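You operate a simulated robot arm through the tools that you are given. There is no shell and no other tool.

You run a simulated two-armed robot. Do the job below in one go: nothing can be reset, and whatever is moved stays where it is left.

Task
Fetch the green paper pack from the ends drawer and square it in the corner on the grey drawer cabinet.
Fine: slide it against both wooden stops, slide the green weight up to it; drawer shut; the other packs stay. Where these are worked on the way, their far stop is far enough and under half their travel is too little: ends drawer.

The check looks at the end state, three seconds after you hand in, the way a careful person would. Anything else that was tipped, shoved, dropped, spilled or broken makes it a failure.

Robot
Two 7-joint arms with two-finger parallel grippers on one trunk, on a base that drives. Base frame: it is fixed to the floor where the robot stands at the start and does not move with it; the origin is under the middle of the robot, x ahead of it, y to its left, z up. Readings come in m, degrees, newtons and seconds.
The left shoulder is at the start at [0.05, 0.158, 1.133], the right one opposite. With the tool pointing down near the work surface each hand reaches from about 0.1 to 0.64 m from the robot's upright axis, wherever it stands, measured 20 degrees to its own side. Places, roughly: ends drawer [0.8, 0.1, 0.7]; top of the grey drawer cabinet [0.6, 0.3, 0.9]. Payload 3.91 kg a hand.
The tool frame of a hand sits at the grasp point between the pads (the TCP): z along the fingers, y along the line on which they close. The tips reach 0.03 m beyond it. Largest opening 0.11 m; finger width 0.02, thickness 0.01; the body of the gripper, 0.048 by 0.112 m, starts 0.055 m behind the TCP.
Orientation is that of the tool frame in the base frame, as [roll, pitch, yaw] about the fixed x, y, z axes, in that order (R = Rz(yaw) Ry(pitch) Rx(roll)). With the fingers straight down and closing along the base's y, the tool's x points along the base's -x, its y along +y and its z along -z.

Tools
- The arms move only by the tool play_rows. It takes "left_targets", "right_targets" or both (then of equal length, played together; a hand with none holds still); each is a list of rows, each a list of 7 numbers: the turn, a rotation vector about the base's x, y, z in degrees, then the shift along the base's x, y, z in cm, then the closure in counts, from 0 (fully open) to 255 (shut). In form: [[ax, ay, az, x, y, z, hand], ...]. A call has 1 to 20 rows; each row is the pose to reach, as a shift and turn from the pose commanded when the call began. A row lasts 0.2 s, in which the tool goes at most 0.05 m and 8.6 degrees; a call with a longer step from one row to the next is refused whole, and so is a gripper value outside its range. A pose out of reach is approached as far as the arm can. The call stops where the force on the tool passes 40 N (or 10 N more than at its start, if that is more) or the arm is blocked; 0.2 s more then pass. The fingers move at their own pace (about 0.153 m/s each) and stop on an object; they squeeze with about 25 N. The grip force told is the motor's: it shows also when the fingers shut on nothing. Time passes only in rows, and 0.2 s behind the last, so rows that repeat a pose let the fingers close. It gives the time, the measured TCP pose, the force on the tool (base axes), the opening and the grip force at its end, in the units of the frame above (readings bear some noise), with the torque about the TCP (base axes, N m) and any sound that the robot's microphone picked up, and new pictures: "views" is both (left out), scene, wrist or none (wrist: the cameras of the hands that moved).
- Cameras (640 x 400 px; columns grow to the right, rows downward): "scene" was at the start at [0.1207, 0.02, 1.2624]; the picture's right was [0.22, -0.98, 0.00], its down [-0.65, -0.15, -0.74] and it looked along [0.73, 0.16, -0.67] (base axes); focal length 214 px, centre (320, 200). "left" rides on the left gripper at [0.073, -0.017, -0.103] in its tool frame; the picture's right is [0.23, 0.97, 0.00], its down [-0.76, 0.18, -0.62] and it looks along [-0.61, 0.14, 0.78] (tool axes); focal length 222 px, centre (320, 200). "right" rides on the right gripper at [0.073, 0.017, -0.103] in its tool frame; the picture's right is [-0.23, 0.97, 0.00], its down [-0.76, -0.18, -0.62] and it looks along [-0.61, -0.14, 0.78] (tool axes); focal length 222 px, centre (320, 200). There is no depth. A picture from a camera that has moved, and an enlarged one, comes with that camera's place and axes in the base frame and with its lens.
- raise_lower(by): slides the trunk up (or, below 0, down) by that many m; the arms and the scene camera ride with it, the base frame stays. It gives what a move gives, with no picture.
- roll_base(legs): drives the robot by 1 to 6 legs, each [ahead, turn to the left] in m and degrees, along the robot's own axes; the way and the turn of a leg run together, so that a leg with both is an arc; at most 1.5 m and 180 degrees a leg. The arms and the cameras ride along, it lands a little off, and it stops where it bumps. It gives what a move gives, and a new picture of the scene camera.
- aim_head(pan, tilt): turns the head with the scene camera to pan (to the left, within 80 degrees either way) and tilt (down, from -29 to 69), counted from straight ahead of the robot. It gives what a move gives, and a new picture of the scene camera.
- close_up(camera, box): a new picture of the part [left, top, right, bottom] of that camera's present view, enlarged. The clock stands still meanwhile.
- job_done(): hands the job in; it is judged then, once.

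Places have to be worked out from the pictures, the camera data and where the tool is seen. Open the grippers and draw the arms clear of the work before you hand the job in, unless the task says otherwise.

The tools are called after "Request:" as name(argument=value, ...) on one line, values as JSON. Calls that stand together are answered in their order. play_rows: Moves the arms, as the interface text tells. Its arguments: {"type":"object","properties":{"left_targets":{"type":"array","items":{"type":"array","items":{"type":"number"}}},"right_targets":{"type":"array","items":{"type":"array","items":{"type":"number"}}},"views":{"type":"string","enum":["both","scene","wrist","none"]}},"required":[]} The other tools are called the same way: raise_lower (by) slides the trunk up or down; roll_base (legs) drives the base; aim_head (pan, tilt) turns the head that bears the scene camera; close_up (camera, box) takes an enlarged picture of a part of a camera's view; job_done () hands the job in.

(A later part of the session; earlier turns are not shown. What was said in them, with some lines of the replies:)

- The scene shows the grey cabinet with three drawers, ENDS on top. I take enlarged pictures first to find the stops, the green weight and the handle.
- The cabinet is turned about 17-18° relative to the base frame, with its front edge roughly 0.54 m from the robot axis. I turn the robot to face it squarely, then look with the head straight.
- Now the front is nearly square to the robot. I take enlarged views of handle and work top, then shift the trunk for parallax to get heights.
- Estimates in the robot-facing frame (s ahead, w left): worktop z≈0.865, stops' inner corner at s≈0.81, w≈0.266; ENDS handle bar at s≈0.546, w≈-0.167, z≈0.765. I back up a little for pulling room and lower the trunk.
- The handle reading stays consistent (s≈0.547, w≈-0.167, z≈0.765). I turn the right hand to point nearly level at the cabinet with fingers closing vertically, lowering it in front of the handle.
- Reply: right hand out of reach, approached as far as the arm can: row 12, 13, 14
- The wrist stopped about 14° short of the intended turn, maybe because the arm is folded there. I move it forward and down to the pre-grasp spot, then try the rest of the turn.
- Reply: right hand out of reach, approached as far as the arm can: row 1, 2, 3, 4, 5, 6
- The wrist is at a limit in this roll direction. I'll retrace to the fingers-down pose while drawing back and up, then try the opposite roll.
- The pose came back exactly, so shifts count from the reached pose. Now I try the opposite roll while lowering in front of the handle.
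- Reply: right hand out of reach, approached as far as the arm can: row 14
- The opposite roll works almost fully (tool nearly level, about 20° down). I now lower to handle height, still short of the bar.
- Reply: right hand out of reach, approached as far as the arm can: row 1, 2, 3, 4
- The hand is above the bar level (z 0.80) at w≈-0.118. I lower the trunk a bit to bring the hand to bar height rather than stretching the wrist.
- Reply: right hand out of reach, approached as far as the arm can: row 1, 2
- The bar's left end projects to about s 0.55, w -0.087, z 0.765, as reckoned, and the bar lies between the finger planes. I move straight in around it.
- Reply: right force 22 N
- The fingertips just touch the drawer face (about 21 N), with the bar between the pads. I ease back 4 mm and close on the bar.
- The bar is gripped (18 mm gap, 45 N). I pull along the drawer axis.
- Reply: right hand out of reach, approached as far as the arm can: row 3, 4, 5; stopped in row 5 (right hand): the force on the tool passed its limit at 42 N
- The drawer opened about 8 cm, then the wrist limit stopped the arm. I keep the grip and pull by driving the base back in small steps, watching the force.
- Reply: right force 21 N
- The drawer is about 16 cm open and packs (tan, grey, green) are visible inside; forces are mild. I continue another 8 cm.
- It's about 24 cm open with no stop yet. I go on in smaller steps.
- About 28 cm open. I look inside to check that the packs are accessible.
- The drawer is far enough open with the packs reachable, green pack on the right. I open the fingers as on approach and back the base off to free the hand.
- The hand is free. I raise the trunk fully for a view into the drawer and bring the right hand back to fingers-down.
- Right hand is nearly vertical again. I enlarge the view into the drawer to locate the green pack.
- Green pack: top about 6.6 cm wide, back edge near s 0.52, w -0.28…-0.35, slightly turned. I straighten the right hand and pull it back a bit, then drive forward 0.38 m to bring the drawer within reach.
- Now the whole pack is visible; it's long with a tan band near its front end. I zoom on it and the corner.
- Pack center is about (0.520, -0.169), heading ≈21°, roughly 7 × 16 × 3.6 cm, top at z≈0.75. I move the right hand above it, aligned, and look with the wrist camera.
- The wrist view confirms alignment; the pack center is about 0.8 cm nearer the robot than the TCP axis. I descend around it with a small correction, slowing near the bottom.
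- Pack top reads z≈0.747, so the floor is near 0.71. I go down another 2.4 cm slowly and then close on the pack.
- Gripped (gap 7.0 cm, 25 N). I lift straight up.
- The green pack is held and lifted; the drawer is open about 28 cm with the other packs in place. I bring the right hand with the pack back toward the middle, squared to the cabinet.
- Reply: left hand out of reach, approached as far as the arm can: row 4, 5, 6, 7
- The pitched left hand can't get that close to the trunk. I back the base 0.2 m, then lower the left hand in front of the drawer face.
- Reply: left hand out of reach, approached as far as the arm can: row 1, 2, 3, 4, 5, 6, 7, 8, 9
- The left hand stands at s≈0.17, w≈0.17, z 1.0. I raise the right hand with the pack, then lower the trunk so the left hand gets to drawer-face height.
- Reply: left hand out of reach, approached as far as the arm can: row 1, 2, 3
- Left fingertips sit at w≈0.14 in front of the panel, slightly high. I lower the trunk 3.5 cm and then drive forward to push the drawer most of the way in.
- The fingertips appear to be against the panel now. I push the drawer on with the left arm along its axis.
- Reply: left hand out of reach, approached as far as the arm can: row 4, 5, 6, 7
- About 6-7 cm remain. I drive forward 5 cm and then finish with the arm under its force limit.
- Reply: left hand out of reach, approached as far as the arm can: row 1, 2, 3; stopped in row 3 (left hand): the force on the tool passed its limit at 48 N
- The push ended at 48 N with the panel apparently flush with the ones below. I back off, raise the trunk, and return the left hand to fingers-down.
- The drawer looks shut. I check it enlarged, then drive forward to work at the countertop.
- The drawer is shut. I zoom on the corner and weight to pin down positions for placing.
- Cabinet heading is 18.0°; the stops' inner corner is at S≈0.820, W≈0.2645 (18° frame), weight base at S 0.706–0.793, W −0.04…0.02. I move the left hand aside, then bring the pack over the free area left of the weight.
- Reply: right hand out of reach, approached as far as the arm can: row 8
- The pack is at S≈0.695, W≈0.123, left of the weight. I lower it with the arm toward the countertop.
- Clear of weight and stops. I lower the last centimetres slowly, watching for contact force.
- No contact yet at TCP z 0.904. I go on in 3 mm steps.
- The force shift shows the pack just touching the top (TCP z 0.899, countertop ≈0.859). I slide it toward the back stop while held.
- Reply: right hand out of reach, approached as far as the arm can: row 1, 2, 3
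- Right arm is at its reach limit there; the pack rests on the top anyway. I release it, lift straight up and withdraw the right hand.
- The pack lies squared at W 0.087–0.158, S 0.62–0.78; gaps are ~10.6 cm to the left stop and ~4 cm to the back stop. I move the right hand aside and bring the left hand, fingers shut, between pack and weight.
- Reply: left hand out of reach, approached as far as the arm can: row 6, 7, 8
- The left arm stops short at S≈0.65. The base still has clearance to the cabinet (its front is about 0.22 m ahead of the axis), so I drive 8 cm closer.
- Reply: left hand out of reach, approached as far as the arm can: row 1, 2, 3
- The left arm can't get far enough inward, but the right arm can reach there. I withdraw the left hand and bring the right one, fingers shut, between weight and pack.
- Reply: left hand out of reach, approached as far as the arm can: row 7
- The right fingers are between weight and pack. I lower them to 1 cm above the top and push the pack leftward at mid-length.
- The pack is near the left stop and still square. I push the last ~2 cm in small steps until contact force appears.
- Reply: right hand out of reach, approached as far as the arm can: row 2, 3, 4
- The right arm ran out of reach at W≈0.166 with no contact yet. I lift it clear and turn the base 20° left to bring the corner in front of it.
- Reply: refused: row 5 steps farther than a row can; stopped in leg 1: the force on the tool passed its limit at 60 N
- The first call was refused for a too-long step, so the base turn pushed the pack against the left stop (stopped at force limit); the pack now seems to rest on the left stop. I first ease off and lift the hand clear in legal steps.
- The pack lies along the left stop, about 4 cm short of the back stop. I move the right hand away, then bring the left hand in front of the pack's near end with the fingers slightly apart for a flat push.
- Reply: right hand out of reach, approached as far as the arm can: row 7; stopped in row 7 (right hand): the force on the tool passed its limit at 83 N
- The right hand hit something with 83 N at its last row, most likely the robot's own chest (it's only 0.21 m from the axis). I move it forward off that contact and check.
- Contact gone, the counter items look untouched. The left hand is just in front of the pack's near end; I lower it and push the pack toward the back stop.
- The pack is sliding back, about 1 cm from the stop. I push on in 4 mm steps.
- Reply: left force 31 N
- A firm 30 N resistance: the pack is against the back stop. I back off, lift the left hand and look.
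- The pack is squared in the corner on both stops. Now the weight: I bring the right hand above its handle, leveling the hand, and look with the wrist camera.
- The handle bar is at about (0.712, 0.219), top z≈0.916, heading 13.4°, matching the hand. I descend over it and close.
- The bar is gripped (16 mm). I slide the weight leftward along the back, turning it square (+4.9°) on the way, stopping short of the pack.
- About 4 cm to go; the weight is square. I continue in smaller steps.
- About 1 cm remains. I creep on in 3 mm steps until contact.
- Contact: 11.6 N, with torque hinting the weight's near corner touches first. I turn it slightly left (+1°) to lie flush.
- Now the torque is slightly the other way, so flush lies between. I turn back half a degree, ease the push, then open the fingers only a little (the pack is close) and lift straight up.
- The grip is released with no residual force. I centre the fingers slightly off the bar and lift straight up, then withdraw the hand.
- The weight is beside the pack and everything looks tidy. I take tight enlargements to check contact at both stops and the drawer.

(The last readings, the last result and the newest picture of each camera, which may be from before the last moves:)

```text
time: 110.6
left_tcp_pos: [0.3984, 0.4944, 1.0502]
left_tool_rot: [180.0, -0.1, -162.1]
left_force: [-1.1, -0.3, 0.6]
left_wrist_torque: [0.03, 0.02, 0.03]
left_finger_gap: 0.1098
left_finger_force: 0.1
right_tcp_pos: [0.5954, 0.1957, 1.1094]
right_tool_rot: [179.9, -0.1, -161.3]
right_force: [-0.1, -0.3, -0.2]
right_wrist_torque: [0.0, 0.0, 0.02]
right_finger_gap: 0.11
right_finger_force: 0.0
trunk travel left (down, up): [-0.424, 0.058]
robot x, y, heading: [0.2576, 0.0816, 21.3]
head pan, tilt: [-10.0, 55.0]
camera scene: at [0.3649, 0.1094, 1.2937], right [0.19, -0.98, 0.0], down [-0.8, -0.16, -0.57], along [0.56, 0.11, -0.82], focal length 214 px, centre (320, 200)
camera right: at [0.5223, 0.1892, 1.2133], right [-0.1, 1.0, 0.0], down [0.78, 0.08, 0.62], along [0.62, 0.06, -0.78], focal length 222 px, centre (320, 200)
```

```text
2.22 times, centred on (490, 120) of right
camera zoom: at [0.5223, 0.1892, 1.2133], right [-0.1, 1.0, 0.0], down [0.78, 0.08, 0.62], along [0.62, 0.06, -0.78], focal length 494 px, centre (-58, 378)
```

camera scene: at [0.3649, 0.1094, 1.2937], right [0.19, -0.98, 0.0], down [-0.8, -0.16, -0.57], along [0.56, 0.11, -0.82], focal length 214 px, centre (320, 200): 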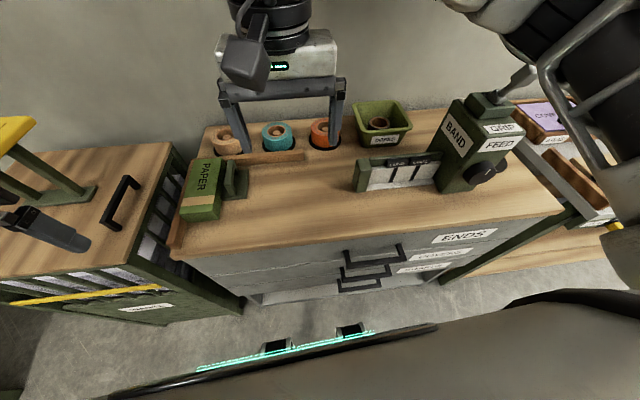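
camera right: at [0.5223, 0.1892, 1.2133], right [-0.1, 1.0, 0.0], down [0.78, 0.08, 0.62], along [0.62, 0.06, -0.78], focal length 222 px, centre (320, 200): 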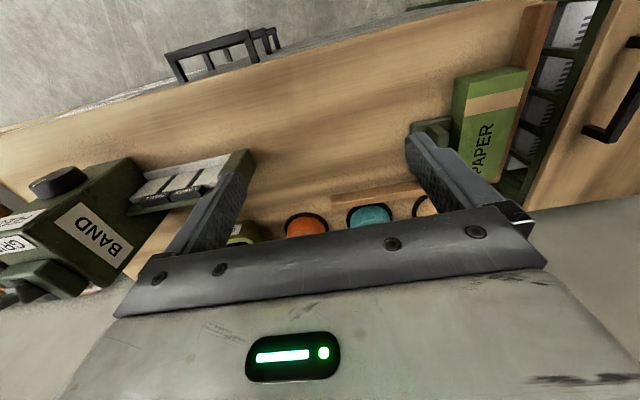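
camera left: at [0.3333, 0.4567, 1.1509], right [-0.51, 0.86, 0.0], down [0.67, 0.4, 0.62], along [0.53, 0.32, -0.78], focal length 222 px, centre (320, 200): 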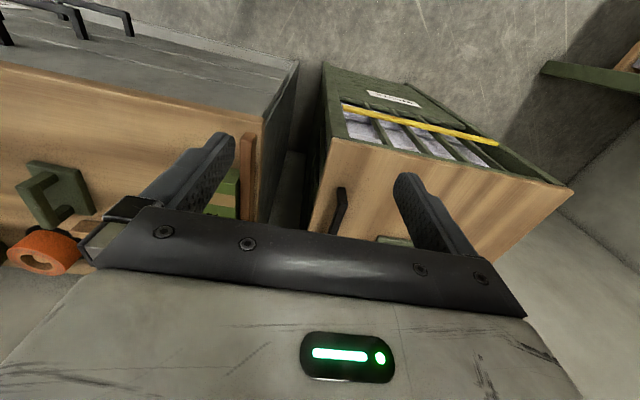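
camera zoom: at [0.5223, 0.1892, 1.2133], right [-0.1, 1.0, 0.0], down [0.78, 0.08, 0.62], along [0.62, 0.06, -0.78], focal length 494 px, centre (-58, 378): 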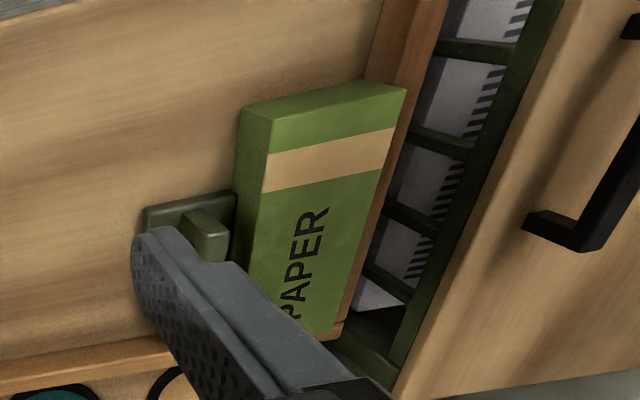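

Both stops are in contact (pack front edge level within 1 mm, left side at the stop line) and the weight lies against the pack. I back the robot off and check the whole cabinet once more.

Request:
roll_base(legs=[[-0.3, 0]])

Request:
aim_head(pan=-3, tilt=45)

Request:
close_up(camera="scene", box=[200, 60, 520, 260])

```text
time: 112.6
left_tcp_pos: [0.1191, 0.388, 1.0492]
left_tool_rot: [179.9, -0.2, -162.2]
left_force: [0.1, 0.6, -1.3]
left_wrist_torque: [0.0, 0.01, 0.02]
left_finger_gap: 0.1099
left_finger_force: 0.1
right_tcp_pos: [0.3153, 0.0883, 1.11]
right_tool_rot: [179.9, -0.1, -161.2]
right_force: [-1.3, -0.9, 0.2]
right_wrist_torque: [0.02, -0.02, -0.01]
right_finger_gap: 0.11
right_finger_force: 0.1
trunk travel left (down, up): [-0.424, 0.058]
robot x, y, heading: [-0.0235, -0.027, 20.8]
head pan, tilt: [-10.0, 55.0]
camera scene: at [0.0856, 0.0027, 1.2937], right [0.19, -0.98, 0.0], down [-0.8, -0.15, -0.57], along [0.56, 0.11, -0.82], focal length 214 px, centre (320, 200)
```

scene: 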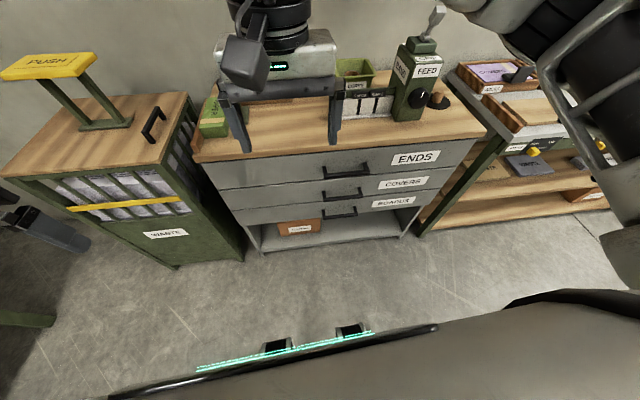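

```text
time: 113.3
left_tcp_pos: [0.1208, 0.3881, 1.0483]
left_tool_rot: [179.8, -0.1, -162.2]
left_force: [-0.1, 0.3, -0.3]
left_wrist_torque: [-0.01, -0.02, -0.01]
left_finger_gap: 0.1102
left_finger_force: 0.0
right_tcp_pos: [0.3167, 0.0883, 1.1095]
right_tool_rot: [179.9, -0.3, -161.3]
right_force: [-0.1, 0.6, 0.2]
right_wrist_torque: [-0.04, 0.02, -0.02]
right_finger_gap: 0.1099
right_finger_force: 0.1
trunk travel left (down, up): [-0.424, 0.058]
robot x, y, heading: [-0.0219, -0.0222, 20.7]
head pan, tilt: [-3.0, 45.0]
camera scene: at [0.0927, 0.0142, 1.307], right [0.31, -0.95, 0.0], down [-0.67, -0.22, -0.71], along [0.67, 0.22, -0.71], focal length 214 px, centre (320, 200)
```

scene: 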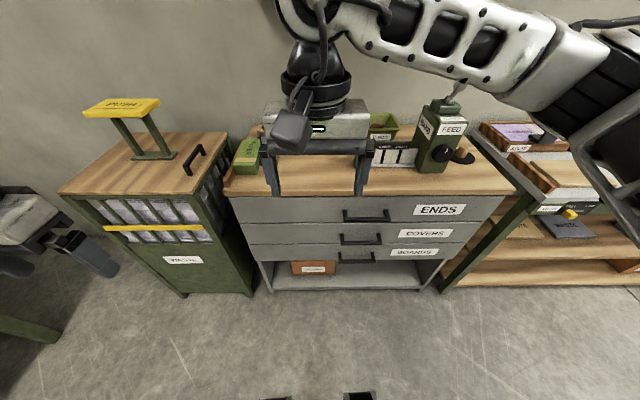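

```text
2.00 times, centred on (360, 160) of scene
camera zoom: at [0.0927, 0.0142, 1.307], right [0.31, -0.95, 0.0], down [-0.67, -0.22, -0.71], along [0.67, 0.22, -0.71], focal length 429 px, centre (240, 280)
```

zoom: 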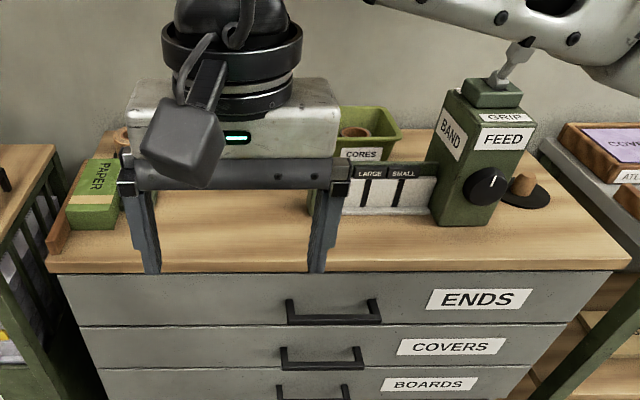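

The drawer looks shut (bar at s≈0.544, as at the start). I check the panel edges closely for any remaining gap.

Request:
close_up(camera="scene", box=[220, 180, 300, 240])

Request:
close_up(camera="scene", box=[440, 180, 520, 240])

```text
6.67 times, centred on (260, 210) of scene
camera zoom: at [0.0927, 0.0142, 1.307], right [0.31, -0.95, 0.0], down [-0.67, -0.22, -0.71], along [0.67, 0.22, -0.71], focal length 1430 px, centre (720, 133)
```

zoom: 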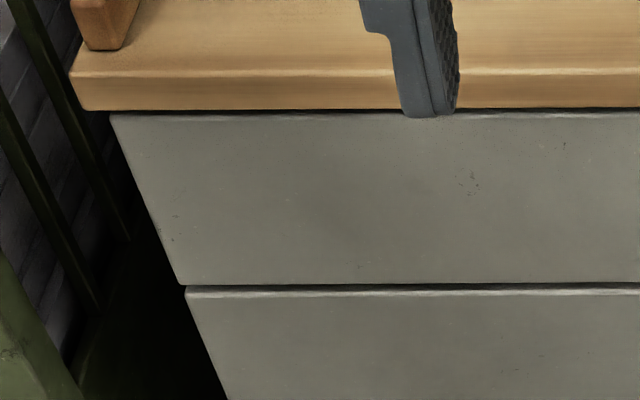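

```text
6.67 times, centred on (480, 210) of scene
camera zoom: at [0.0927, 0.0142, 1.307], right [0.31, -0.95, 0.0], down [-0.67, -0.22, -0.71], along [0.67, 0.22, -0.71], focal length 1430 px, centre (-747, 133)
```

zoom: 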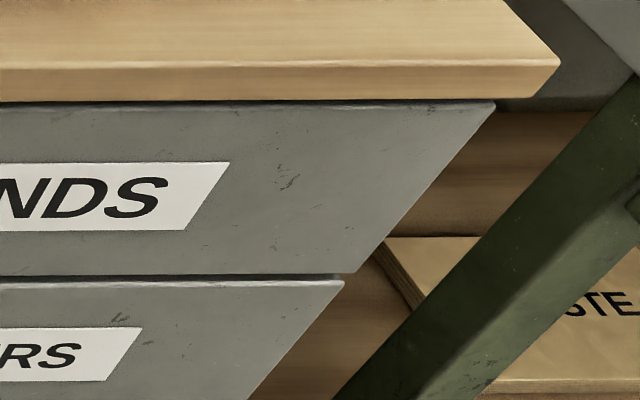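

The ENDS panel edge seems offset a few pixels from COVERS; I compare with the COVERS/BOARDS joint to tell whether that is a normal gap.

Request:
close_up(camera="scene", box=[225, 210, 285, 270])

Request:
close_up(camera="scene", box=[430, 195, 500, 260])

```text
6.67 times, centred on (255, 240) of scene
camera zoom: at [0.0927, 0.0142, 1.307], right [0.31, -0.95, 0.0], down [-0.67, -0.22, -0.71], along [0.67, 0.22, -0.71], focal length 1430 px, centre (753, -67)
```

zoom: 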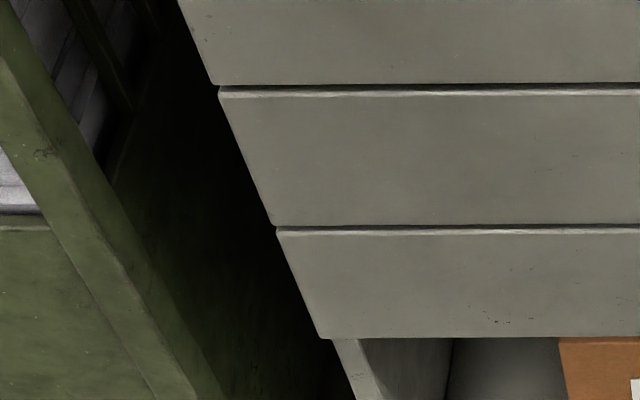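

```text
6.15 times, centred on (465, 228) of scene
camera zoom: at [0.0927, 0.0142, 1.307], right [0.31, -0.95, 0.0], down [-0.67, -0.22, -0.71], along [0.67, 0.22, -0.71], focal length 1320 px, centre (-572, 31)
```

zoom: 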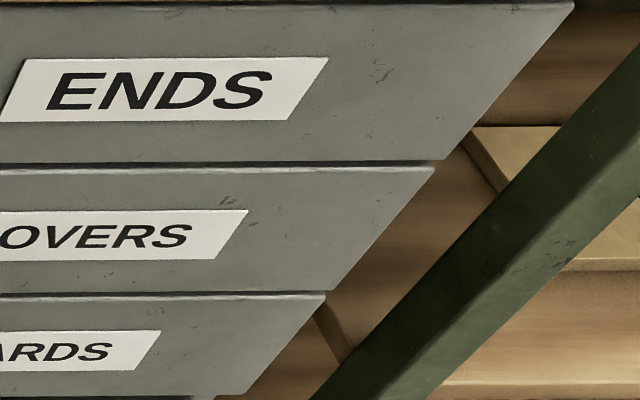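

Both joints look alike, so the drawer is fully shut. The pack is squared on both stops with the weight against it, and the grippers are open and clear, so I hand in.

Request:
job_done()

```text
The job is handed in.
```

The job is handed in. The green paper pack is squared in the back-left corner of the cabinet top, and the ENDS drawer is shut. No verdict came back from the check.

- **Pack:** It touches both wooden stops. I pushed it against the back stop with about 30 N. In the last close-ups its front edge was level to within about 1 mm and its left side was on the stop.
- **Weight:** I slid the green weight along the back, turned it square, and left it against the pack's right side.
- **Drawer:** I pulled the ENDS drawer open about 28 cm without reaching its far stop, then pushed it shut. Its panel gap matches the drawers below. The other two packs were untouched when I last saw them, before closing it.
- **Two knocks on the way:**
  - A move of the right hand was refused, and the base turn that followed pushed the pack against the left stop, reaching 60 N. That is where the pack was going, and the close-ups showed nothing out of place.
  - Later the right hand met 83 N while drawing back, most likely from touching the robot's own chest. Nothing on the counter had moved afterwards.

The robot is backed off, with both grippers open and clear of the work.
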